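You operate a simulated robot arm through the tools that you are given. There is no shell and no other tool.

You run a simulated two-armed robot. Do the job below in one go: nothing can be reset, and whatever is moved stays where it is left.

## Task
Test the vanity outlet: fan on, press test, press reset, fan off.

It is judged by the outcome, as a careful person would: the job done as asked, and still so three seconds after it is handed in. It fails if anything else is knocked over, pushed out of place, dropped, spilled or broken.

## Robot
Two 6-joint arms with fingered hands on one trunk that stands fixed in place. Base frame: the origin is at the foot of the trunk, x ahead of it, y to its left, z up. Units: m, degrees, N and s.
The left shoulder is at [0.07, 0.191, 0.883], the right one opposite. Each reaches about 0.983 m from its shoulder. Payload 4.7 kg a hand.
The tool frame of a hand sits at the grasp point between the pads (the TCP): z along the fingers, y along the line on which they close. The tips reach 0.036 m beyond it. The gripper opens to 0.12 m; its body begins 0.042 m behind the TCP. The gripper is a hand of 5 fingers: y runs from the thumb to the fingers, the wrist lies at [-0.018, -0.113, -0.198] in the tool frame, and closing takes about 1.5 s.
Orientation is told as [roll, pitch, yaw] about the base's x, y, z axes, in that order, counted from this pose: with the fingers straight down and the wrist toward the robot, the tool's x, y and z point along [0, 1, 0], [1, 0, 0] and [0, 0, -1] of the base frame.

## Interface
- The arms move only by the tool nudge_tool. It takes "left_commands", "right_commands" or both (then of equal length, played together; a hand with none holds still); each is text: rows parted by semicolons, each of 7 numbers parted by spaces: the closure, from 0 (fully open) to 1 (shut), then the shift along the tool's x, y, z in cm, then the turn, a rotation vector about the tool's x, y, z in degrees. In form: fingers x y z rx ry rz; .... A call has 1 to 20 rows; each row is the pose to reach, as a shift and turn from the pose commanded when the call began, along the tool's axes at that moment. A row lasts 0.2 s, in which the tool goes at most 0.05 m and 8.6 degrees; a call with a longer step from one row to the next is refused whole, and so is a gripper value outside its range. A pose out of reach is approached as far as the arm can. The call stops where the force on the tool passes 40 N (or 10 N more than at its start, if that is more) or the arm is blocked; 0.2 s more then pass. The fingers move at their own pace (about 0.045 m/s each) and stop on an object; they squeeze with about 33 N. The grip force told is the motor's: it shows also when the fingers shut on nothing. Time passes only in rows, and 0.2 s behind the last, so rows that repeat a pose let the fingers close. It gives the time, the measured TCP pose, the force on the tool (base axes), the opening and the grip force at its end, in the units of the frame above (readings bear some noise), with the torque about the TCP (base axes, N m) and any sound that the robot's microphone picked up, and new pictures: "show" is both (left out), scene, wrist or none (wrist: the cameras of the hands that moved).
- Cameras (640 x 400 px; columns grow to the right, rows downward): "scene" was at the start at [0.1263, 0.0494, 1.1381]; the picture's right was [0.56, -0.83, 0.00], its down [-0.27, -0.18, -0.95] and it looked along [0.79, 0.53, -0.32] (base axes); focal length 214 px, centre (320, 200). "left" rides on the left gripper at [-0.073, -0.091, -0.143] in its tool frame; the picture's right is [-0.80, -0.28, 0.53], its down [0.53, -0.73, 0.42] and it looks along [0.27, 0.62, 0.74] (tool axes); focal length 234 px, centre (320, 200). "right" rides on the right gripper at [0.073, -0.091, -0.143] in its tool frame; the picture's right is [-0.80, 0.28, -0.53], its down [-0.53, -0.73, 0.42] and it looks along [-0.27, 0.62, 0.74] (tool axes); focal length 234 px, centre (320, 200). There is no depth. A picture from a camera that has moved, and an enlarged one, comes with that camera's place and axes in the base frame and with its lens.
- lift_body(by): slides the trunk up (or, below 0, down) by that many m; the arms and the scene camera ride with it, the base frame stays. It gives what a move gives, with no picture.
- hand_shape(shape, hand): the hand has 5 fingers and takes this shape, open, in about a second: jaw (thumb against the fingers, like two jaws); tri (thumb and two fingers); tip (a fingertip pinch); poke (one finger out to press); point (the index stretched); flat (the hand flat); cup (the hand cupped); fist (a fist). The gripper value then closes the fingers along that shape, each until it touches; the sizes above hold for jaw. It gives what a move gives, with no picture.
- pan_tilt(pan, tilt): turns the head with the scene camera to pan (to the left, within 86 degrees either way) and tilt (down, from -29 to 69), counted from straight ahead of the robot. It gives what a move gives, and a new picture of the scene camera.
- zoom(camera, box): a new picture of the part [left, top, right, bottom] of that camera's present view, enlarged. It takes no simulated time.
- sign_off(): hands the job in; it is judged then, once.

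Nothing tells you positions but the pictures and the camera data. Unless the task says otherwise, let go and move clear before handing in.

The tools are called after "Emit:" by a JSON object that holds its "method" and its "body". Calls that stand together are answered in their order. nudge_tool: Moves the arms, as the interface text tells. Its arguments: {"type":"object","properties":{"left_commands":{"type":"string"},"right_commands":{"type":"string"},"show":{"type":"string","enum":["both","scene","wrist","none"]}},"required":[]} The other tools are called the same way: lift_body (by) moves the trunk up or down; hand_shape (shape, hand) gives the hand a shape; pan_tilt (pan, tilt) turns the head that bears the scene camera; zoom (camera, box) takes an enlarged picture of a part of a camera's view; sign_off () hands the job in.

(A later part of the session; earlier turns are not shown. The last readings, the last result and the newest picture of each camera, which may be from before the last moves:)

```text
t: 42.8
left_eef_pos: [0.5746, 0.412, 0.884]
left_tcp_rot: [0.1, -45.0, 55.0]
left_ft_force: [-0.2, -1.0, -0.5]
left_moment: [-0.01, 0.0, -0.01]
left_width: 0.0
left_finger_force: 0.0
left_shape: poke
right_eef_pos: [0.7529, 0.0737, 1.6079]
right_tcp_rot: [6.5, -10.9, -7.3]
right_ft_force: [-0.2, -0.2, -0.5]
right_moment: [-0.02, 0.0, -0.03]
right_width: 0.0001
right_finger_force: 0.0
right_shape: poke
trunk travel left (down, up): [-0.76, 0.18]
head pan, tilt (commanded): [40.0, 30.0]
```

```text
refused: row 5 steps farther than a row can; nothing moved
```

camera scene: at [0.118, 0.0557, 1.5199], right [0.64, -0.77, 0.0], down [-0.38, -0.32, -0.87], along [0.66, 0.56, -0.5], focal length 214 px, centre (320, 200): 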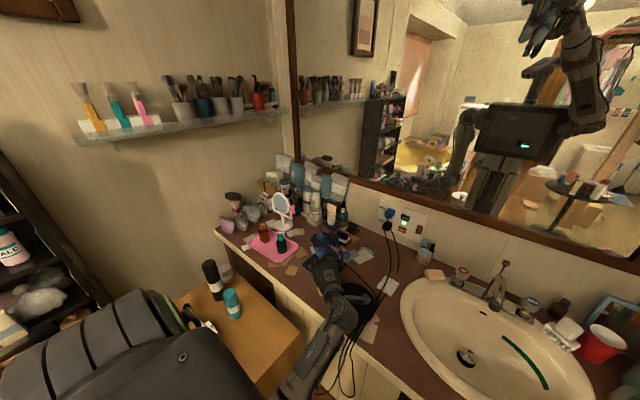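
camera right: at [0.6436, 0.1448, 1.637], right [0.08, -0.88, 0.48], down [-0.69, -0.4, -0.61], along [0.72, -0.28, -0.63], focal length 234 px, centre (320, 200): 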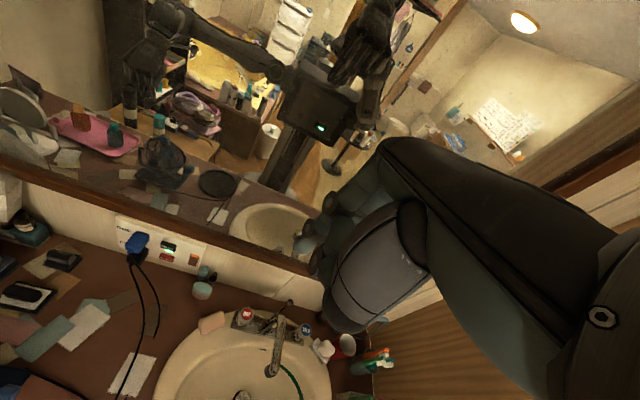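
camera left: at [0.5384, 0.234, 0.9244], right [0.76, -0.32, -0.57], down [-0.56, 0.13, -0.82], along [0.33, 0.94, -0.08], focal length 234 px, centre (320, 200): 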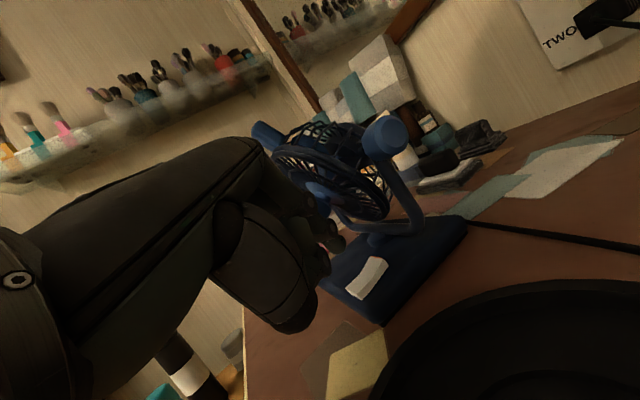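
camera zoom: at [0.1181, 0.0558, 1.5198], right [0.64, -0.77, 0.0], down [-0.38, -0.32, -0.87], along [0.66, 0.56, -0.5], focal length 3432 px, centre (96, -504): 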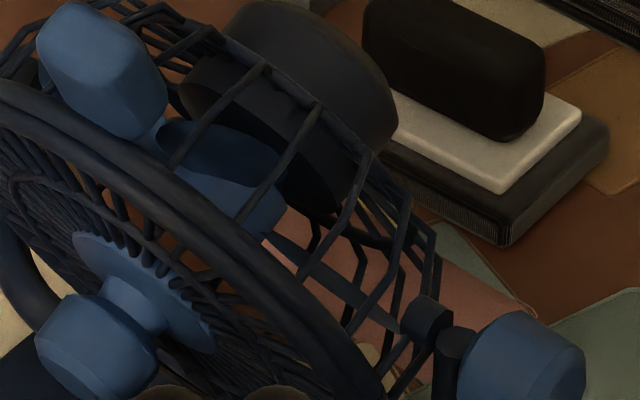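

Emit:
{"method": "nudge_tool", "body": {"left_commands": "0 -1.3 0.8 -3 0 0 0; 0 -2.4 2.6 -7 0 0 0; 0 -3.5 4.6 -11 0 0 0; 0 -4.5 6.6 -15 0 0 0; 0 -5.3 8.6 -19 0 0 0; 0 -5.7 10.6 -22.5 0 0 0; 0 -5.7 12.6 -24.1 0 0 0; 0 -5.7 12.6 -24.1 0 0 0", "show": "both"}}

```text
t: 44.0
left_eef_pos: [0.5687, 0.3824, 1.0842]
left_tcp_rot: [9.8, -52.2, 50.6]
left_ft_force: [0.7, -0.1, 0.2]
left_moment: [0.01, 0.01, 0.02]
left_width: 0.0
left_finger_force: 0.1
left_shape: poke
right_eef_pos: [0.7538, 0.0719, 1.6078]
right_tcp_rot: [6.5, -10.8, -7.4]
right_ft_force: [0.3, -0.2, -0.2]
right_moment: [-0.01, -0.01, 0.0]
right_width: 0.0003
right_finger_force: 0.1
right_shape: poke
trunk travel left (down, up): [-0.76, 0.18]
head pan, tilt (commanded): [40.0, 30.0]
stopped in row 6 (left hand): the arm was blocked; the commanded pose is now the measured one
camera scene: at [0.1184, 0.0551, 1.5198], right [0.64, -0.77, 0.0], down [-0.38, -0.32, -0.87], along [0.66, 0.56, -0.5], focal length 214 px, centre (320, 200)
camera left: at [0.5428, 0.1997, 1.0932], right [0.76, -0.18, -0.62], down [-0.58, 0.23, -0.78], along [0.28, 0.96, 0.07], focal length 234 px, centre (320, 200)
```

scene: 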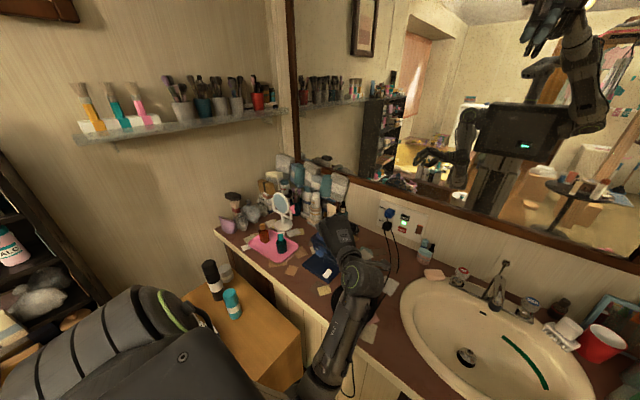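
left: 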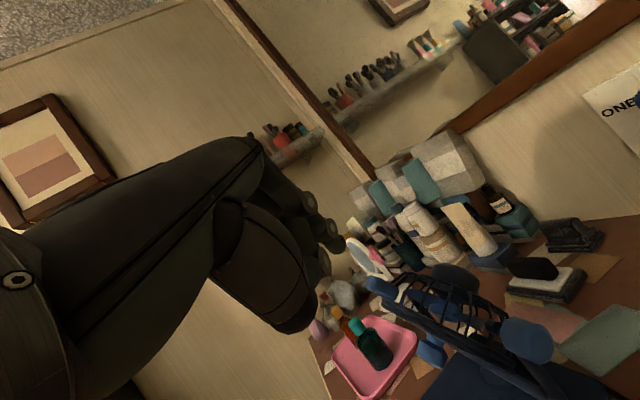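

The fan is untouched, but the arm stopped because it had folded against the body. Moving forward and un-yawing should open it up, so I'll head toward the outlet side, high over the counter.

Emit:
{"method": "nudge_tool", "body": {"left_commands": "0 -3.7 0.9 -0.7 -0.9 -5.6 2.25; 0 -7.4 1.8 -1.4 -1.8 -11.2 4.5; 0 -11.1 2.7 -2.1 -2.7 -16.8 6.8; 0 -14.9 3.6 -2.8 -3.58 -22.3 9.02; 0 -14.9 3.6 -2.8 -3.58 -22.3 9.02", "show": "both"}}

```text
t: 45.2
left_eef_pos: [0.6968, 0.3026, 1.1146]
left_tcp_rot: [-0.1, -55.1, 35.1]
left_ft_force: [0.2, -0.3, 0.6]
left_moment: [-0.05, -0.04, -0.03]
left_width: 0.0
left_finger_force: 0.1
left_shape: poke
right_eef_pos: [0.7531, 0.0723, 1.6075]
right_tcp_rot: [6.5, -10.8, -7.4]
right_ft_force: [0.3, -0.9, 0.0]
right_moment: [-0.03, 0.01, 0.0]
right_width: 0.0
right_finger_force: 0.1
right_shape: poke
trunk travel left (down, up): [-0.76, 0.18]
head pan, tilt (commanded): [40.0, 30.0]
camera scene: at [0.1178, 0.0555, 1.5199], right [0.64, -0.77, 0.0], down [-0.38, -0.32, -0.87], along [0.66, 0.56, -0.5], focal length 214 px, centre (320, 200)
camera left: at [0.5994, 0.1447, 1.1231], right [0.68, -0.5, -0.53], down [-0.36, 0.39, -0.84], along [0.63, 0.77, 0.09], focal length 234 px, centre (320, 200)
```

scene: 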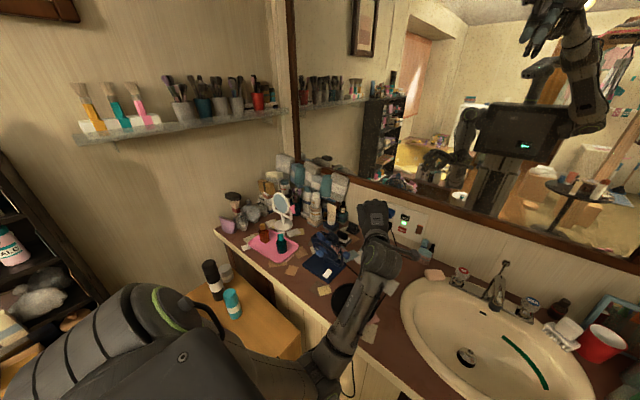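
left: 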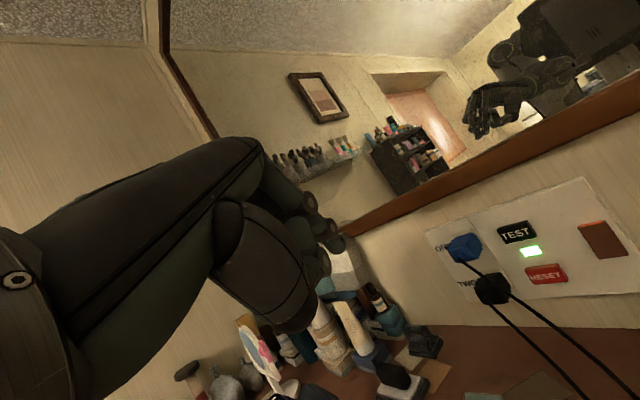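

Reached cleanly, and I have a good view of TEST, RESET and the plugs. I'll move forward toward the outlet while high, then lower the trunk.

Emit:
{"method": "nudge_tool", "body": {"left_commands": "0 -3.2 2.7 1.5 0 0 0; 0 -6.4 5.4 3 0 0 0; 0 -9.5 8.1 4.5 0 0 0; 0 -9.5 8.1 4.5 0 0 0", "show": "scene"}}

```text
t: 46.2
left_eef_pos: [0.822, 0.2759, 1.154]
left_tcp_rot: [-0.1, -55.1, 35.2]
left_ft_force: [-0.2, 0.8, -0.5]
left_moment: [0.01, 0.01, -0.01]
left_width: 0.0002
left_finger_force: 0.0
left_shape: poke
right_eef_pos: [0.7521, 0.0737, 1.6083]
right_tcp_rot: [6.5, -10.9, -7.3]
right_ft_force: [-0.3, 0.1, -0.2]
right_moment: [0.0, 0.01, 0.02]
right_width: 0.0001
right_finger_force: 0.2
right_shape: poke
trunk travel left (down, up): [-0.76, 0.18]
head pan, tilt (commanded): [40.0, 30.0]
camera scene: at [0.1181, 0.056, 1.5198], right [0.64, -0.77, 0.0], down [-0.38, -0.32, -0.87], along [0.66, 0.56, -0.5], focal length 214 px, centre (320, 200)
```

scene: 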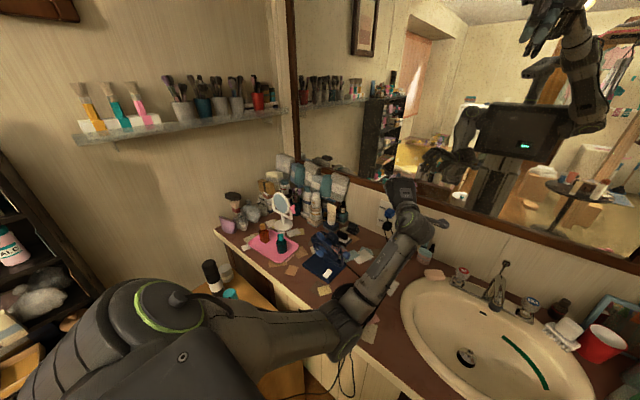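

Emit:
{"method": "nudge_tool", "body": {"left_commands": "0 -1.1 -2.2 3.5 0 -3.1 2.15; 0 -2.2 -4.4 7.1 0 -6.2 4.3; 0 -3.2 -6.7 10.6 0 -9.2 6.45; 0 -4.3 -8.9 14.2 0 -12.3 8.6; 0 -4.3 -8.9 14.2 0 -12.3 8.6", "show": "both"}}

```text
t: 47.4
left_eef_pos: [0.9007, 0.2777, 1.0016]
left_tcp_rot: [0.0, -54.9, 20.0]
left_ft_force: [-0.7, -0.1, -0.9]
left_moment: [0.04, -0.04, -0.02]
left_width: 0.0001
left_finger_force: 0.0
left_shape: poke
right_eef_pos: [0.7505, 0.0727, 1.6078]
right_tcp_rot: [6.6, -10.8, -7.4]
right_ft_force: [-0.5, -0.3, 0.5]
right_moment: [0.04, 0.01, 0.0]
right_width: 0.0
right_finger_force: 0.1
right_shape: poke
trunk travel left (down, up): [-0.76, 0.18]
head pan, tilt (commanded): [40.0, 30.0]
camera scene: at [0.1177, 0.0555, 1.5199], right [0.64, -0.77, 0.0], down [-0.38, -0.32, -0.87], along [0.66, 0.56, -0.5], focal length 214 px, centre (320, 200)
camera left: at [0.766, 0.151, 1.0106], right [0.53, -0.66, -0.53], down [-0.25, 0.47, -0.84], along [0.81, 0.58, 0.09], focal length 234 px, centre (320, 200)
```

scene: 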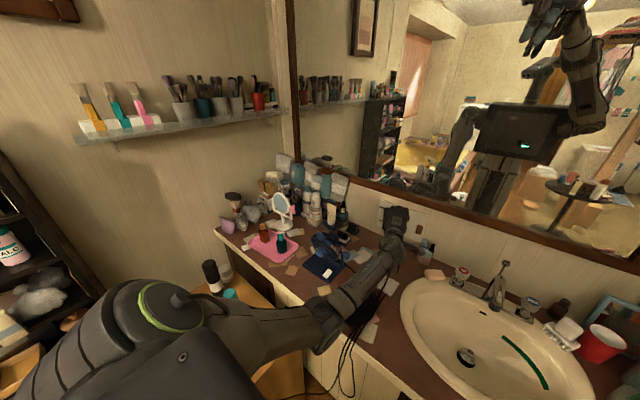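
left: 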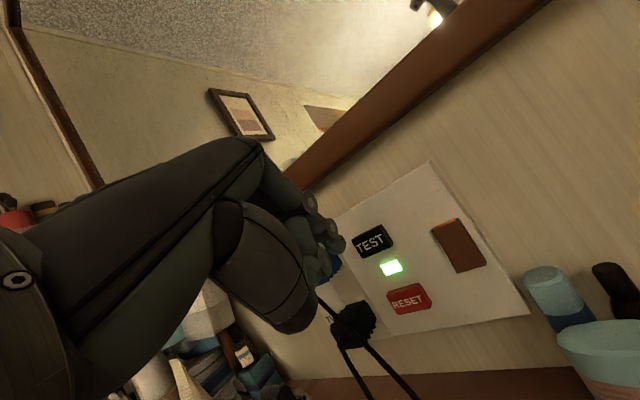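

The fingertip is at about (0.926, 0.278, 0.979), and TEST is directly ahead at about (0.988, 0.279, 0.964). I'll level the finger slightly for clearance under the mirror frame and approach to about 1.5 cm away.

Emit:
{"method": "nudge_tool", "body": {"left_commands": "0 -0.5 0.25 1.4 -2.7 0 0; 0 -1 0.5 2.8 -5.4 0 0; 0 -1.48 0.75 4.19 -8 0 0; 0 -1.48 0.75 4.19 -8 0 0", "show": "both"}}

Emit:
{"method": "zoom", "body": {"camera": "left", "box": [280, 180, 460, 330]}}

Emit:
{"method": "zoom", "body": {"camera": "scene", "box": [360, 190, 440, 250]}}

```text
t: 48.4
left_eef_pos: [0.9419, 0.2759, 0.9819]
left_tcp_rot: [-0.1, -63.0, 20.0]
left_ft_force: [-0.5, 0.9, -0.4]
left_moment: [0.02, 0.03, -0.07]
left_width: 0.0002
left_finger_force: 0.1
left_shape: poke
right_eef_pos: [0.7525, 0.0732, 1.6081]
right_tcp_rot: [6.4, -10.9, -7.5]
right_ft_force: [0.1, -0.2, 0.3]
right_moment: [-0.01, -0.01, 0.0]
right_width: 0.0001
right_finger_force: 0.0
right_shape: poke
trunk travel left (down, up): [-0.76, 0.18]
head pan, tilt (commanded): [40.0, 30.0]
camera scene: at [0.118, 0.0559, 1.5198], right [0.64, -0.77, 0.0], down [-0.38, -0.32, -0.87], along [0.66, 0.56, -0.5], focal length 214 px, centre (320, 200)
camera left: at [0.8077, 0.1489, 0.9683], right [0.6, -0.64, -0.49], down [-0.14, 0.51, -0.85], along [0.79, 0.57, 0.22], focal length 234 px, centre (320, 200)
```

scene: 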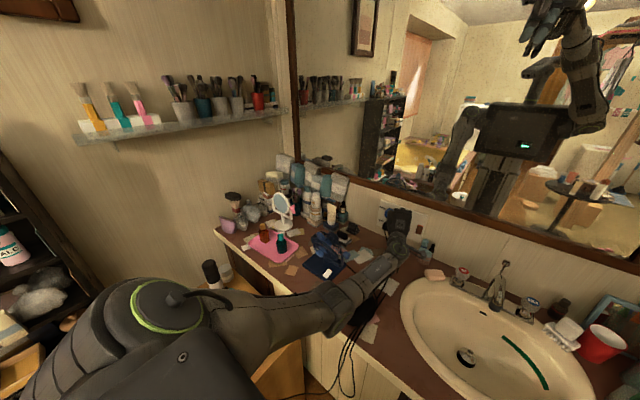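
left: 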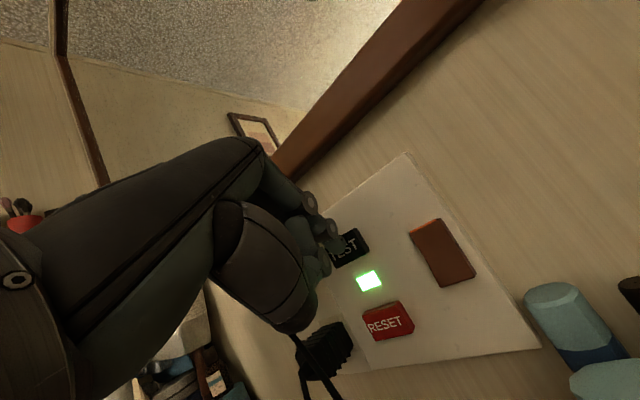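

```text
2.67 times, centred on (370, 255) of left
camera zoom: at [0.8077, 0.1489, 0.9683], right [0.6, -0.64, -0.49], down [-0.14, 0.51, -0.85], along [0.79, 0.57, 0.22], focal length 624 px, centre (187, 53)
```

zoom: 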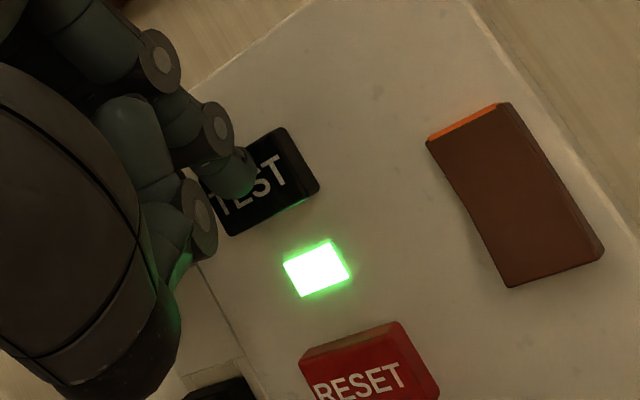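

```text
6.67 times, centred on (400, 220) of scene
camera zoom: at [0.118, 0.0559, 1.5198], right [0.64, -0.77, 0.0], down [-0.38, -0.32, -0.87], along [0.66, 0.56, -0.5], focal length 1430 px, centre (-213, 67)
```

zoom: 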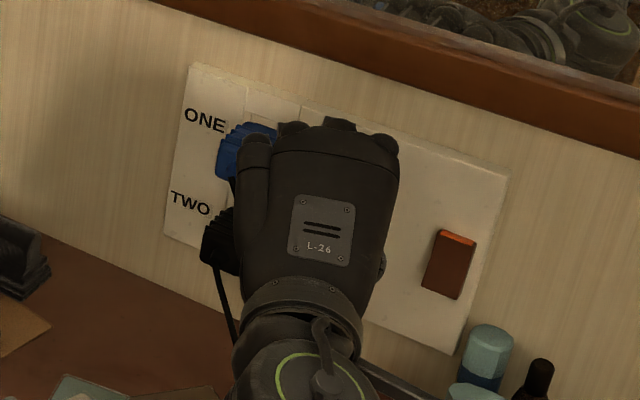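

The fingertip lines up with TEST, but the curled little finger would end up right beside the blue plug. Before pressing, I'll back off and try the "point" shape, since a longer index finger would keep the fist well clear of the plugs.

Emit:
{"method": "nudge_tool", "body": {"left_commands": "0 0.5 0.2 -3.9 0 0 0; 0 1 0.5 -7.8 0 0 0; 0 1.54 0.77 -11.7 0 0 0; 0 1.54 0.77 -11.7 0 0 0", "show": "none"}}

Emit:
{"method": "hand_shape", "body": {"hand": "left", "shape": "point"}}

Emit:
{"method": "zoom", "body": {"camera": "left", "box": [0, 0, 640, 400]}}

Emit:
{"method": "zoom", "body": {"camera": "scene", "box": [320, 150, 480, 250]}}

```text
t: 49.4
left_eef_pos: [0.8432, 0.2563, 1.0445]
left_tcp_rot: [-0.1, -63.0, 20.0]
left_ft_force: [-0.3, 0.3, 0.5]
left_moment: [0.03, 0.02, -0.03]
left_width: 0.0002
left_finger_force: 0.1
left_shape: poke
right_eef_pos: [0.7537, 0.0742, 1.606]
right_tcp_rot: [6.5, -10.8, -7.4]
right_ft_force: [0.5, -0.8, 0.1]
right_moment: [0.0, 0.01, 0.0]
right_width: 0.0001
right_finger_force: 0.1
right_shape: poke
trunk travel left (down, up): [-0.76, 0.18]
head pan, tilt (commanded): [40.0, 30.0]
```

```text
t: 50.3
left_eef_pos: [0.8428, 0.2565, 1.0453]
left_tcp_rot: [-0.2, -63.0, 20.2]
left_ft_force: [0.3, -0.9, -0.3]
left_moment: [0.0, -0.02, -0.02]
left_width: 0.0
left_finger_force: 0.1
left_shape: point
right_eef_pos: [0.7527, 0.0741, 1.6083]
right_tcp_rot: [6.5, -10.9, -7.4]
right_ft_force: [-0.8, -0.7, -0.1]
right_moment: [0.0, -0.01, 0.02]
right_width: 0.0001
right_finger_force: 0.0
right_shape: poke
trunk travel left (down, up): [-0.76, 0.18]
head pan, tilt (commanded): [40.0, 30.0]
```

```text
1.00 times, centred on (320, 200) of left (not enlarged: the box is as wide or as high as the picture)
camera zoom: at [0.709, 0.1296, 1.0304], right [0.6, -0.64, -0.49], down [-0.14, 0.51, -0.85], along [0.79, 0.57, 0.22], focal length 234 px, centre (320, 200)
```

zoom: 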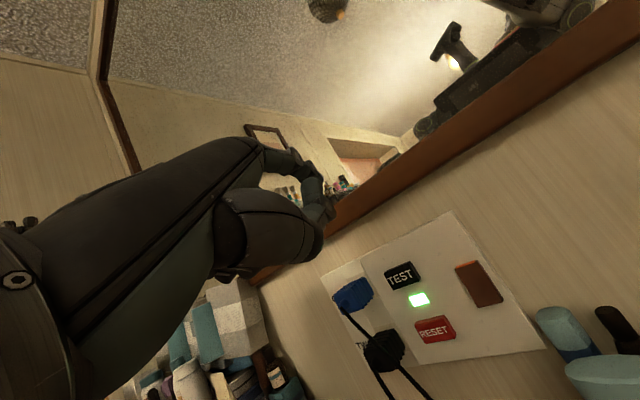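

```text
4.00 times, centred on (400, 200) of scene
camera zoom: at [0.1181, 0.0557, 1.5199], right [0.64, -0.77, 0.0], down [-0.38, -0.32, -0.87], along [0.66, 0.56, -0.5], focal length 858 px, centre (0, 200)
```

zoom: 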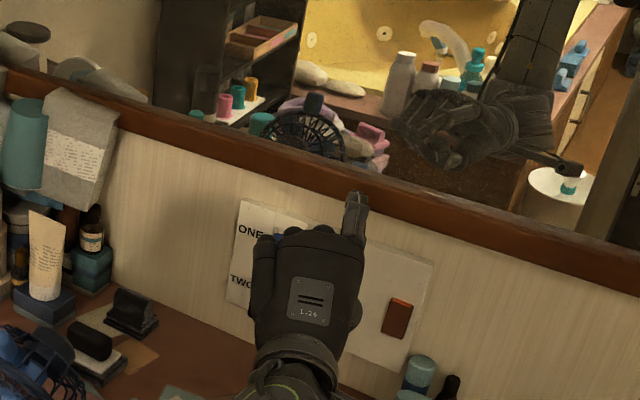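

Emit:
{"method": "zoom", "body": {"camera": "left", "box": [200, 110, 360, 290]}}

Emit:
{"method": "zoom", "body": {"camera": "scene", "box": [375, 190, 435, 240]}}

```text
2.22 times, centred on (280, 200) of left
camera zoom: at [0.709, 0.1296, 1.0304], right [0.6, -0.64, -0.49], down [-0.14, 0.51, -0.85], along [0.79, 0.57, 0.22], focal length 520 px, centre (409, 200)
```

zoom: 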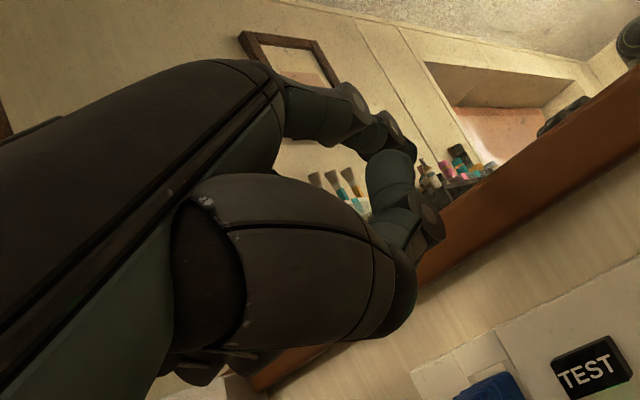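

```text
8.00 times, centred on (405, 215) of scene
camera zoom: at [0.1181, 0.0557, 1.5199], right [0.64, -0.77, 0.0], down [-0.38, -0.32, -0.87], along [0.66, 0.56, -0.5], focal length 1716 px, centre (-360, 80)
```

zoom: 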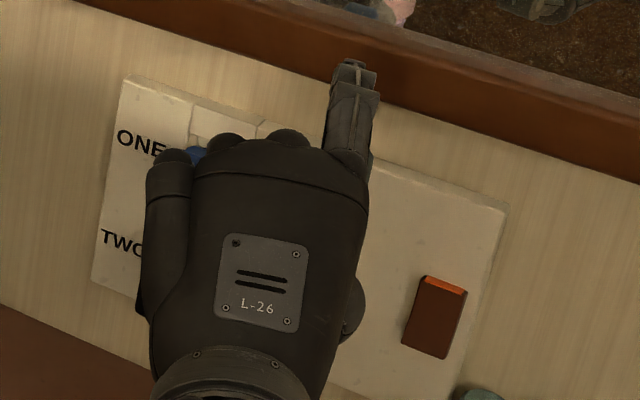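

Emit:
{"method": "zoom", "body": {"camera": "left", "box": [310, 230, 490, 400]}}

Emit:
{"method": "pan_tilt", "body": {"pan": 15, "tilt": 35}}

Emit:
{"method": "zoom", "body": {"camera": "scene", "box": [240, 130, 400, 250]}}

```text
2.35 times, centred on (400, 315) of left
camera zoom: at [0.709, 0.1296, 1.0304], right [0.6, -0.64, -0.49], down [-0.14, 0.51, -0.85], along [0.79, 0.57, 0.22], focal length 551 px, centre (132, -71)
```

zoom: 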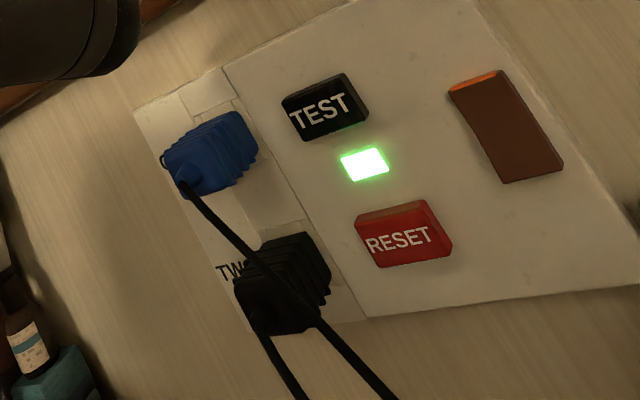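

```text
t: 51.2
left_eef_pos: [0.8437, 0.2564, 1.0442]
left_tcp_rot: [-0.2, -62.9, 20.2]
left_ft_force: [-0.5, -0.6, 0.5]
left_moment: [-0.01, 0.03, -0.06]
left_width: 0.0
left_finger_force: 0.0
left_shape: point
right_eef_pos: [0.7535, 0.0722, 1.6076]
right_tcp_rot: [6.4, -10.9, -7.4]
right_ft_force: [0.1, 0.2, -0.2]
right_moment: [0.05, -0.01, 0.0]
right_width: 0.0
right_finger_force: 0.1
right_shape: poke
trunk travel left (down, up): [-0.76, 0.18]
head pan, tilt (commanded): [15.0, 35.0]
camera scene: at [0.134, 0.0205, 1.512], right [0.26, -0.97, 0.0], down [-0.55, -0.15, -0.82], along [0.79, 0.21, -0.57], focal length 214 px, centre (320, 200)
```

scene: 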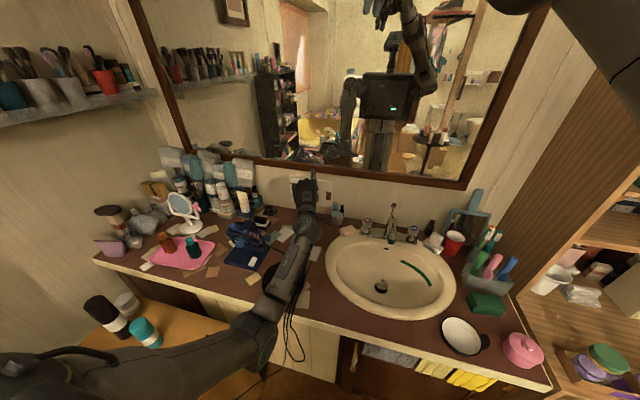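

```text
3.33 times, centred on (320, 190) of scene
camera zoom: at [0.134, 0.0205, 1.512], right [0.26, -0.97, 0.0], down [-0.55, -0.15, -0.82], along [0.79, 0.21, -0.57], focal length 715 px, centre (320, 233)
```

zoom: 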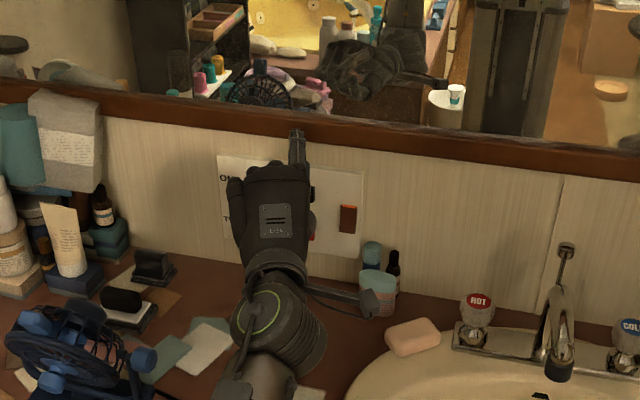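

The view shows the blue plug's cord hanging about 8 cm off the wall, right in front of RESET, so the hand must come over it from the upper right. "Point" offsets the finger too high for that, so I'll go back to "poke", raise the hand, and yaw a bit more left. Then I'll lower the trunk for reach.

Emit:
{"method": "hand_shape", "body": {"hand": "left", "shape": "poke"}}

Emit:
{"method": "nudge_tool", "body": {"left_commands": "0 -0.3 3.3 -0.9 0 -3.6 1.8; 0 -0.3 6.6 -1.4 0 0 0; 0 -0.3 9.9 -1.8 0 3.6 -1.8; 0 -0.3 12.3 -2.4 0 7.2 -3.7; 0 -0.3 12.3 -2.4 0 10.7 -5.4; 0 -0.3 12.3 -2.4 0 10.7 -5.4", "show": "none"}}

```text
t: 52.1
left_eef_pos: [0.8432, 0.2562, 1.0438]
left_tcp_rot: [-0.1, -63.0, 20.1]
left_ft_force: [-1.0, -0.1, 0.1]
left_moment: [0.01, 0.04, -0.02]
left_width: 0.0001
left_finger_force: 0.0
left_shape: poke
right_eef_pos: [0.7541, 0.0735, 1.6081]
right_tcp_rot: [6.5, -10.9, -7.4]
right_ft_force: [0.3, -0.1, 0.1]
right_moment: [0.03, 0.0, 0.02]
right_width: 0.0
right_finger_force: 0.1
right_shape: poke
trunk travel left (down, up): [-0.76, 0.18]
head pan, tilt (commanded): [15.0, 35.0]
```

```text
t: 53.5
left_eef_pos: [0.8762, 0.2642, 1.1627]
left_tcp_rot: [0.0, -63.0, 32.2]
left_ft_force: [0.2, 0.7, 0.3]
left_moment: [0.0, 0.01, -0.01]
left_width: 0.0
left_finger_force: 0.1
left_shape: poke
right_eef_pos: [0.7519, 0.0731, 1.607]
right_tcp_rot: [6.5, -11.0, -7.4]
right_ft_force: [0.4, -1.1, 0.2]
right_moment: [0.0, 0.01, 0.0]
right_width: 0.0
right_finger_force: 0.2
right_shape: poke
trunk travel left (down, up): [-0.76, 0.18]
head pan, tilt (commanded): [15.0, 35.0]
```

Emit:
{"method": "lift_body", "body": {"by": -0.15}}

Emit:
{"method": "pan_tilt", "body": {"pan": 20, "tilt": 35}}

Emit:
{"method": "zoom", "body": {"camera": "left", "box": [240, 130, 480, 400]}}

```text
t: 55.3
left_eef_pos: [0.8752, 0.2638, 1.0137]
left_tcp_rot: [0.1, -63.0, 32.1]
left_ft_force: [-0.2, 0.2, 0.6]
left_moment: [0.04, -0.01, 0.01]
left_width: 0.0
left_finger_force: 0.1
left_shape: poke
right_eef_pos: [0.7517, 0.073, 1.4566]
right_tcp_rot: [6.5, -10.9, -7.4]
right_ft_force: [1.0, -0.2, 0.2]
right_moment: [0.02, -0.04, 0.0]
right_width: 0.0
right_finger_force: 0.1
right_shape: poke
trunk travel left (down, up): [-0.61, 0.33]
head pan, tilt (commanded): [15.0, 35.0]
```

```text
t: 55.9
left_eef_pos: [0.877, 0.2639, 1.0134]
left_tcp_rot: [0.1, -63.0, 32.1]
left_ft_force: [-0.1, -0.3, -0.3]
left_moment: [-0.03, -0.02, 0.03]
left_width: 0.0
left_finger_force: 0.1
left_shape: poke
right_eef_pos: [0.7529, 0.0719, 1.4575]
right_tcp_rot: [6.5, -10.9, -7.4]
right_ft_force: [0.4, -0.5, 0.0]
right_moment: [-0.02, 0.01, 0.02]
right_width: 0.0
right_finger_force: 0.1
right_shape: poke
trunk travel left (down, up): [-0.61, 0.33]
head pan, tilt (commanded): [20.0, 35.0]
camera scene: at [0.1316, 0.0276, 1.3621], right [0.34, -0.94, 0.0], down [-0.54, -0.2, -0.82], along [0.77, 0.28, -0.57], focal length 214 px, centre (320, 200)
```

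scene: 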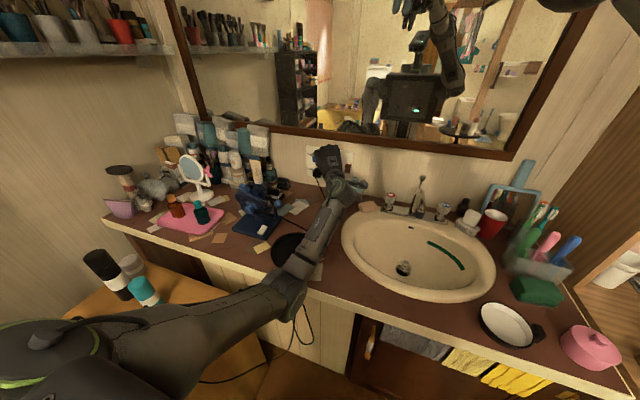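

```text
1.48 times, centred on (360, 265) of left
camera zoom: at [0.7707, 0.1125, 0.9992], right [0.72, -0.5, -0.49], down [-0.24, 0.47, -0.85], along [0.65, 0.72, 0.22], focal length 347 px, centre (261, 104)
```

zoom: 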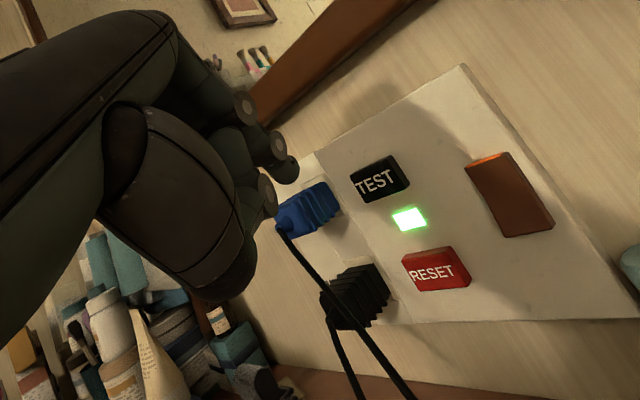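

The view is clear. TEST is at about (0.988, 0.279, 0.9645) and the fingertip at about (0.903, 0.272, 0.994). I'll approach to about 1.5 cm from the button.

Emit:
{"method": "nudge_tool", "body": {"left_commands": "0 -1 0.05 2.2 0 0 0; 0 -2 0.1 4.5 0 0 0; 0 -2.96 0.17 6.71 0 0 0; 0 -2.96 0.17 6.71 0 0 0", "show": "none"}}

Emit:
{"method": "zoom", "body": {"camera": "left", "box": [260, 150, 460, 330]}}

Emit:
{"method": "zoom", "body": {"camera": "scene", "box": [290, 130, 370, 190]}}

```text
t: 56.9
left_eef_pos: [0.9447, 0.2713, 0.9836]
left_tcp_rot: [-0.1, -63.1, 32.1]
left_ft_force: [-3.1, 0.1, -0.7]
left_moment: [-0.03, 0.04, -0.03]
left_width: 0.0
left_finger_force: 0.1
left_shape: poke
right_eef_pos: [0.7526, 0.0723, 1.4572]
right_tcp_rot: [6.5, -11.0, -7.3]
right_ft_force: [-0.2, -0.5, 0.4]
right_moment: [0.01, 0.02, 0.01]
right_width: 0.0001
right_finger_force: 0.1
right_shape: poke
trunk travel left (down, up): [-0.61, 0.33]
head pan, tilt (commanded): [20.0, 35.0]
heard: click
```

```text
2.22 times, centred on (360, 240) of left
camera zoom: at [0.8393, 0.1193, 0.9685], right [0.72, -0.5, -0.49], down [-0.24, 0.48, -0.85], along [0.65, 0.72, 0.22], focal length 520 px, centre (231, 111)
```

zoom: 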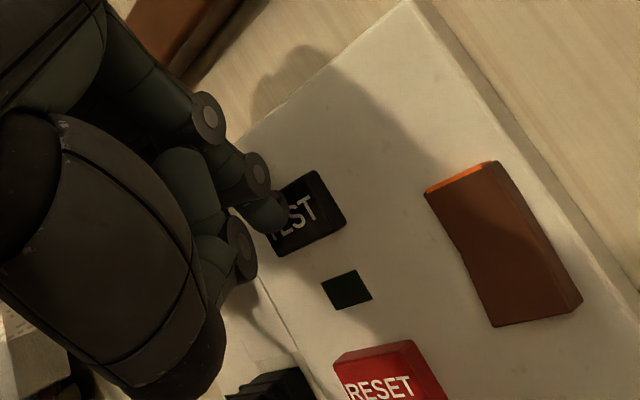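

```text
6.67 times, centred on (330, 160) of scene
camera zoom: at [0.1311, 0.0278, 1.3621], right [0.34, -0.94, 0.0], down [-0.54, -0.2, -0.82], along [0.77, 0.28, -0.57], focal length 1430 px, centre (253, 467)
```

zoom: 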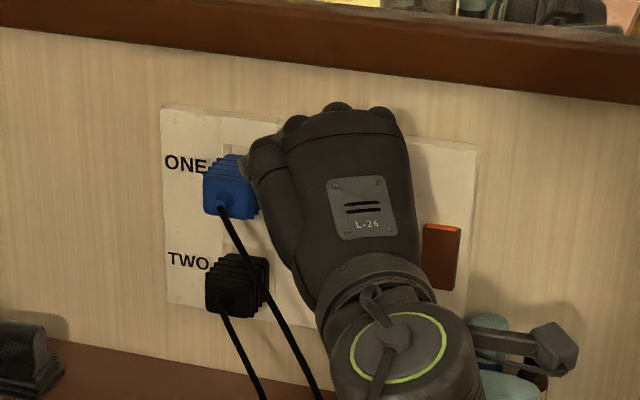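

A click was heard and the green light went out, so TEST is pressed and the outlet has tripped. I'll back straight off and check the fan has stopped.

Emit:
{"method": "nudge_tool", "body": {"left_commands": "0 1.1 -0.75 -1.5 0 0 0; 0 2.1 -1.5 -3 0 0 0; 0 2.6 -1 -4.6 0 0 0; 0 2.6 -1 -4.6 0 0 0", "show": "both"}}

Emit:
{"method": "zoom", "body": {"camera": "scene", "box": [235, 175, 285, 215]}}

Emit:
{"method": "nudge_tool", "body": {"left_commands": "0 0 0 0 0 0 0; 0 0 0 0 0 0 0", "show": "none"}}

Emit:
{"method": "zoom", "body": {"camera": "scene", "box": [235, 175, 285, 215]}}

```text
t: 57.9
left_eef_pos: [0.8899, 0.2691, 0.9959]
left_tcp_rot: [0.0, -63.0, 32.1]
left_ft_force: [-0.1, -0.2, 0.2]
left_moment: [-0.01, 0.0, -0.02]
left_width: 0.0
left_finger_force: 0.1
left_shape: poke
right_eef_pos: [0.7529, 0.0737, 1.4574]
right_tcp_rot: [6.4, -10.9, -7.4]
right_ft_force: [0.7, 0.4, 0.7]
right_moment: [-0.02, 0.0, -0.02]
right_width: 0.0001
right_finger_force: 0.1
right_shape: poke
trunk travel left (down, up): [-0.61, 0.33]
head pan, tilt (commanded): [20.0, 35.0]
camera scene: at [0.1319, 0.0279, 1.362], right [0.34, -0.94, 0.0], down [-0.54, -0.2, -0.82], along [0.77, 0.28, -0.57], focal length 214 px, centre (320, 200)
camera left: at [0.7853, 0.1165, 0.9815], right [0.72, -0.5, -0.49], down [-0.24, 0.47, -0.85], along [0.66, 0.72, 0.22], focal length 234 px, centre (320, 200)
```

scene: 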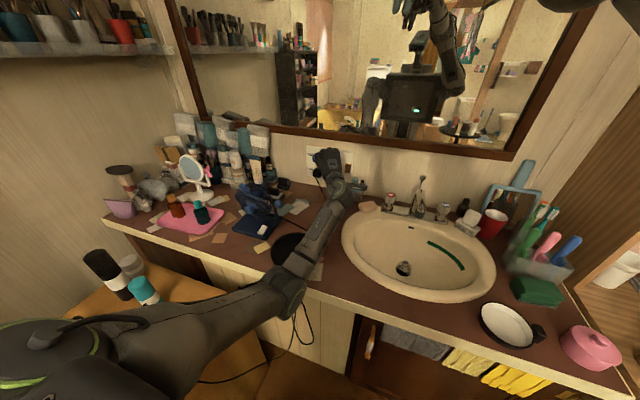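
left: 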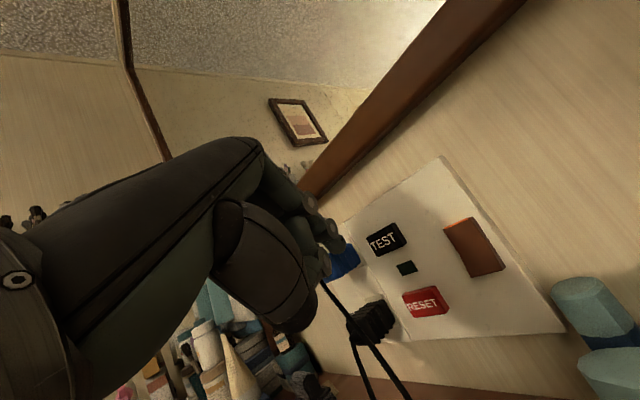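

```text
10.00 times, centred on (260, 195) of scene
camera zoom: at [0.1319, 0.0279, 1.362], right [0.34, -0.94, 0.0], down [-0.54, -0.2, -0.82], along [0.77, 0.28, -0.57], focal length 2145 px, centre (920, 250)
```

zoom: 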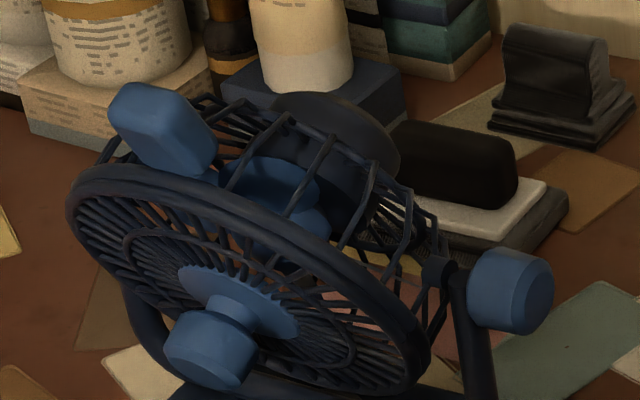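

```text
t: 58.5
left_eef_pos: [0.8913, 0.2684, 0.9964]
left_tcp_rot: [0.0, -62.9, 31.9]
left_ft_force: [-0.3, -0.1, -0.7]
left_moment: [0.01, -0.01, 0.02]
left_width: 0.0001
left_finger_force: 0.1
left_shape: poke
right_eef_pos: [0.7536, 0.0723, 1.4581]
right_tcp_rot: [6.4, -10.9, -7.4]
right_ft_force: [0.6, -0.2, 0.4]
right_moment: [0.04, -0.02, 0.02]
right_width: 0.0
right_finger_force: 0.1
right_shape: poke
trunk travel left (down, up): [-0.61, 0.33]
head pan, tilt (commanded): [20.0, 35.0]
```

```text
10.00 times, centred on (260, 195) of scene
camera zoom: at [0.1318, 0.0278, 1.362], right [0.34, -0.94, 0.0], down [-0.54, -0.2, -0.82], along [0.77, 0.28, -0.57], focal length 2145 px, centre (920, 250)
```

zoom: 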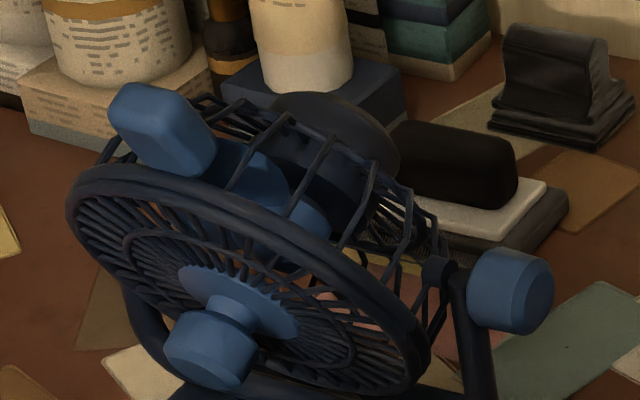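

The green light is off. The blades are still turning slightly, perhaps coasting down, so I'll wait and check again.

Emit:
{"method": "nudge_tool", "body": {"left_commands": "0 0 0 0 0 0 0; 0 0 0 0 0 0 0; 0 0 0 0 0 0 0; 0 0 0 0 0 0 0; 0 0 0 0 0 0 0; 0 0 0 0 0 0 0; 0 0 0 0 0 0 0; 0 0 0 0 0 0 0; 0 0 0 0 0 0 0; 0 0 0 0 0 0 0", "show": "none"}}

Emit:
{"method": "zoom", "body": {"camera": "scene", "box": [235, 175, 285, 215]}}

Emit:
{"method": "nudge_tool", "body": {"left_commands": "0 0 0 0 0 0 0", "show": "none"}}

Emit:
{"method": "zoom", "body": {"camera": "scene", "box": [235, 175, 285, 215]}}

```text
t: 60.7
left_eef_pos: [0.8895, 0.2674, 0.9966]
left_tcp_rot: [0.1, -63.0, 32.0]
left_ft_force: [-0.2, 0.2, -0.5]
left_moment: [0.03, -0.01, 0.01]
left_width: 0.0
left_finger_force: 0.1
left_shape: poke
right_eef_pos: [0.7524, 0.0733, 1.4572]
right_tcp_rot: [6.5, -10.9, -7.3]
right_ft_force: [0.5, 0.5, 0.1]
right_moment: [0.01, 0.0, -0.02]
right_width: 0.0001
right_finger_force: 0.0
right_shape: poke
trunk travel left (down, up): [-0.61, 0.33]
head pan, tilt (commanded): [20.0, 35.0]
```

```text
10.00 times, centred on (260, 195) of scene
camera zoom: at [0.1317, 0.0277, 1.362], right [0.34, -0.94, 0.0], down [-0.54, -0.2, -0.82], along [0.77, 0.28, -0.57], focal length 2145 px, centre (920, 250)
```

zoom: 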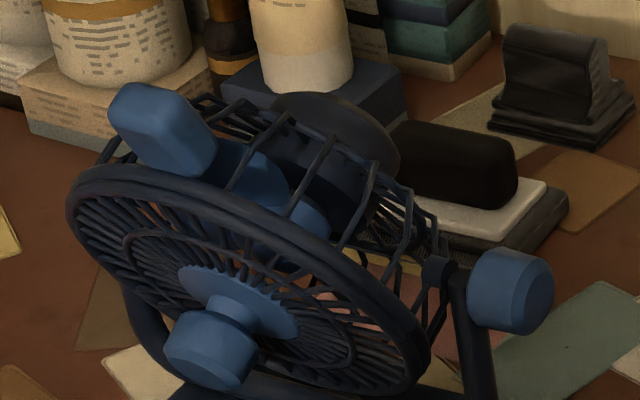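

```text
t: 61.1
left_eef_pos: [0.8909, 0.2681, 0.9966]
left_tcp_rot: [0.1, -63.0, 32.0]
left_ft_force: [-0.7, 0.0, 0.6]
left_moment: [0.02, 0.02, 0.05]
left_width: 0.0002
left_finger_force: 0.1
left_shape: poke
right_eef_pos: [0.7531, 0.072, 1.4568]
right_tcp_rot: [6.4, -11.0, -7.4]
right_ft_force: [-0.2, -0.7, 0.3]
right_moment: [-0.01, -0.01, -0.01]
right_width: 0.0001
right_finger_force: 0.0
right_shape: poke
trunk travel left (down, up): [-0.61, 0.33]
head pan, tilt (commanded): [20.0, 35.0]
```

```text
10.00 times, centred on (260, 195) of scene
camera zoom: at [0.1317, 0.0277, 1.362], right [0.34, -0.94, 0.0], down [-0.54, -0.2, -0.82], along [0.77, 0.28, -0.57], focal length 2145 px, centre (920, 250)
```

zoom: 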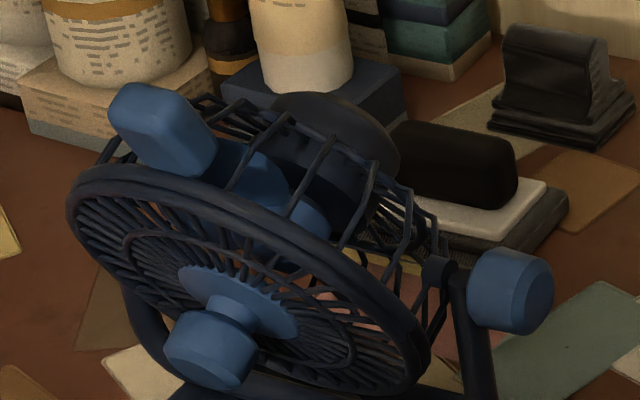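

The blades are now still, so the test tripped the fan as it should. For RESET I'll tip the hand steeper and yaw it a little more, so it passes over the blue cord.

Emit:
{"method": "nudge_tool", "body": {"left_commands": "0 0 0 0 6 0 0; 0 0 0 0 12 0 0; 0 0 0 0 18 0 0; 0 0 0 0 18 0 0", "show": "none"}}

Emit:
{"method": "nudge_tool", "body": {"left_commands": "0 0 0 0 0 3.5 -3.5; 0 0 0 0 0 7.07 -7.07; 0 0 0 0 0 7.07 -7.07", "show": "both"}}

Emit:
{"method": "zoom", "body": {"camera": "left", "box": [260, 150, 480, 350]}}

```text
t: 62.1
left_eef_pos: [0.8899, 0.2699, 0.9969]
left_tcp_rot: [0.0, -45.0, 32.0]
left_ft_force: [0.4, 0.6, -0.1]
left_moment: [0.0, 0.01, 0.01]
left_width: 0.0
left_finger_force: 0.1
left_shape: poke
right_eef_pos: [0.7523, 0.0722, 1.4584]
right_tcp_rot: [6.6, -10.9, -7.5]
right_ft_force: [0.7, -0.3, 0.5]
right_moment: [-0.01, 0.03, 0.02]
right_width: 0.0
right_finger_force: 0.1
right_shape: poke
trunk travel left (down, up): [-0.61, 0.33]
head pan, tilt (commanded): [20.0, 35.0]
```

```text
t: 62.9
left_eef_pos: [0.8898, 0.2696, 0.9965]
left_tcp_rot: [0.0, -45.0, 42.1]
left_ft_force: [0.3, -0.2, -0.8]
left_moment: [0.01, 0.01, 0.01]
left_width: 0.0
left_finger_force: 0.2
left_shape: poke
right_eef_pos: [0.7533, 0.0739, 1.4578]
right_tcp_rot: [6.5, -11.0, -7.5]
right_ft_force: [0.5, 0.2, 0.1]
right_moment: [0.01, -0.02, 0.01]
right_width: 0.0001
right_finger_force: 0.0
right_shape: poke
trunk travel left (down, up): [-0.61, 0.33]
head pan, tilt (commanded): [20.0, 35.0]
camera scene: at [0.1316, 0.0281, 1.362], right [0.34, -0.94, 0.0], down [-0.54, -0.2, -0.82], along [0.77, 0.28, -0.57], focal length 214 px, centre (320, 200)
camera left: at [0.8153, 0.1041, 1.0351], right [0.67, -0.48, -0.57], down [-0.52, 0.25, -0.82], along [0.53, 0.84, -0.08], focal length 234 px, centre (320, 200)
```

scene: 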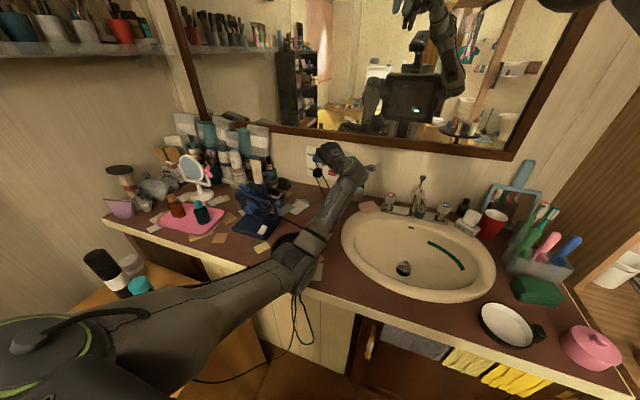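
left: 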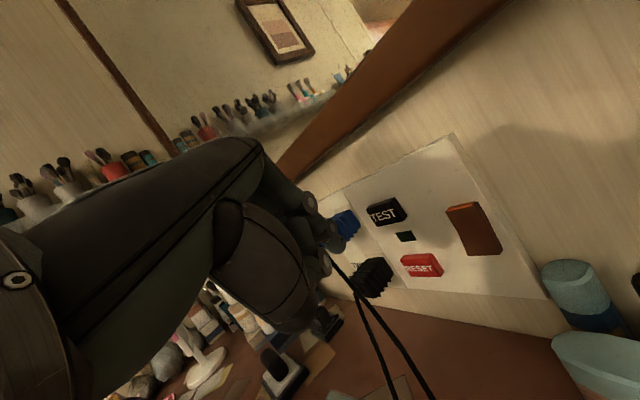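

```text
2.00 times, centred on (370, 250) of left
camera zoom: at [0.8153, 0.1041, 1.0351], right [0.67, -0.48, -0.57], down [-0.52, 0.25, -0.82], along [0.53, 0.84, -0.08], focal length 468 px, centre (220, 100)
```

zoom: 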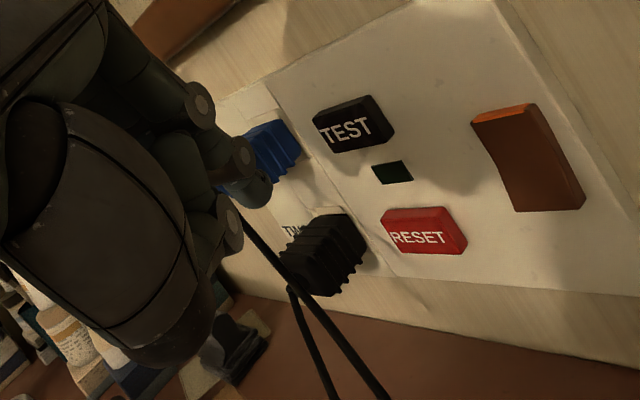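

The hand is steep enough and RESET is in clear view at about (0.974, 0.275, 0.898). I'll come down over the cord to about 2 cm short of the button.

Emit:
{"method": "nudge_tool", "body": {"left_commands": "0 -0.9 -0.95 2.3 0 0 0; 0 -1.85 -1.9 4.7 0 0 0; 0 -2.78 -2.87 7.03 0 0 0; 0 -2.78 -2.87 7.03 0 0 0", "show": "none"}}

Emit:
{"method": "zoom", "body": {"camera": "left", "box": [260, 150, 480, 350]}}

Emit:
{"method": "zoom", "body": {"camera": "scene", "box": [290, 135, 370, 195]}}

```text
t: 63.9
left_eef_pos: [0.9287, 0.2671, 0.9253]
left_tcp_rot: [-0.1, -44.9, 42.0]
left_ft_force: [-0.7, -0.6, -1.1]
left_moment: [-0.01, 0.02, -0.06]
left_width: 0.0003
left_finger_force: 0.0
left_shape: poke
right_eef_pos: [0.7517, 0.0743, 1.4578]
right_tcp_rot: [6.4, -10.9, -7.4]
right_ft_force: [-0.4, 0.9, -0.2]
right_moment: [0.02, -0.05, 0.01]
right_width: 0.0
right_finger_force: 0.1
right_shape: poke
trunk travel left (down, up): [-0.61, 0.33]
head pan, tilt (commanded): [20.0, 35.0]
```

```text
2.00 times, centred on (370, 250) of left
camera zoom: at [0.8545, 0.1021, 0.9637], right [0.67, -0.48, -0.57], down [-0.52, 0.25, -0.82], along [0.54, 0.84, -0.08], focal length 468 px, centre (220, 100)
```

zoom: 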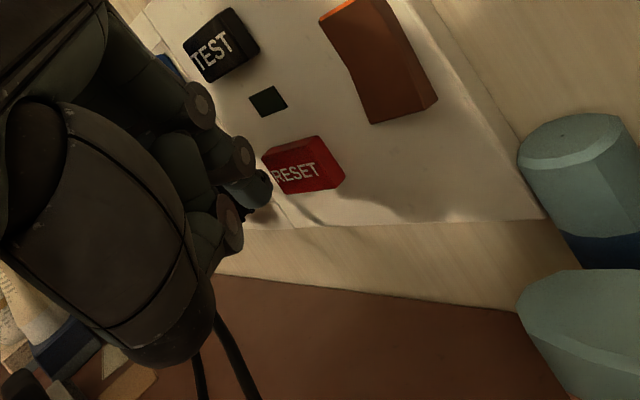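

```text
6.67 times, centred on (330, 165) of scene
camera zoom: at [0.1314, 0.0279, 1.3621], right [0.34, -0.94, 0.0], down [-0.54, -0.2, -0.82], along [0.77, 0.28, -0.57], focal length 1430 px, centre (253, 433)
```

zoom: 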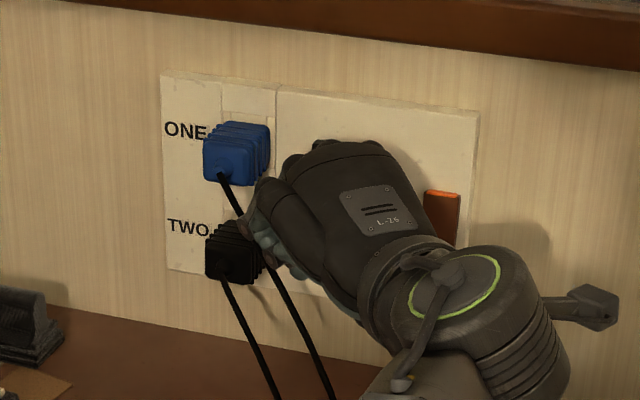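

The hand is over the cord without disturbing it, and the fingertip lines up with RESET. I'll press straight toward the wall.

Emit:
{"method": "nudge_tool", "body": {"left_commands": "0 -0.9 0.57 0.57 0 0 0; 0 -1.48 0.94 0.94 0 0 0; 0 -1.86 1.18 1.18 0 0 0; 0 -2.09 1.33 1.33 0 0 0; 0 -2.09 1.33 1.33 0 0 0", "show": "none"}}

Emit:
{"method": "zoom", "body": {"camera": "left", "box": [260, 150, 480, 350]}}

```text
t: 65.1
left_eef_pos: [0.9566, 0.2666, 0.9267]
left_tcp_rot: [0.0, -44.9, 42.2]
left_ft_force: [-15.7, 4.7, -1.5]
left_moment: [0.13, 0.5, 0.2]
left_width: 0.0
left_finger_force: 0.0
left_shape: poke
right_eef_pos: [0.752, 0.0736, 1.4588]
right_tcp_rot: [6.5, -10.9, -7.3]
right_ft_force: [0.3, -0.3, -0.4]
right_moment: [-0.03, 0.03, -0.03]
right_width: 0.0
right_finger_force: 0.0
right_shape: poke
trunk travel left (down, up): [-0.61, 0.33]
head pan, tilt (commanded): [20.0, 35.0]
heard: click
```

```text
2.00 times, centred on (370, 250) of left
camera zoom: at [0.8823, 0.101, 0.9654], right [0.67, -0.48, -0.57], down [-0.52, 0.25, -0.82], along [0.53, 0.84, -0.08], focal length 468 px, centre (220, 100)
```

zoom: 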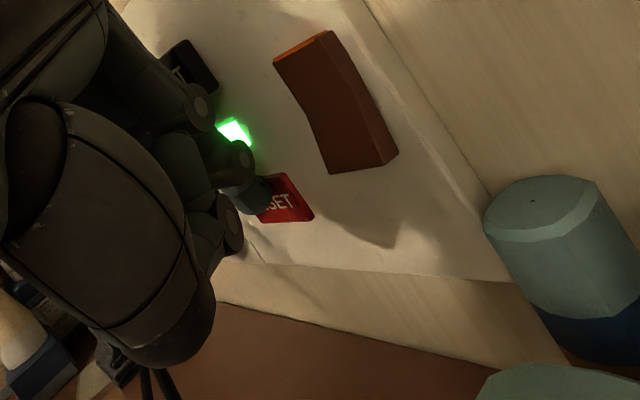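

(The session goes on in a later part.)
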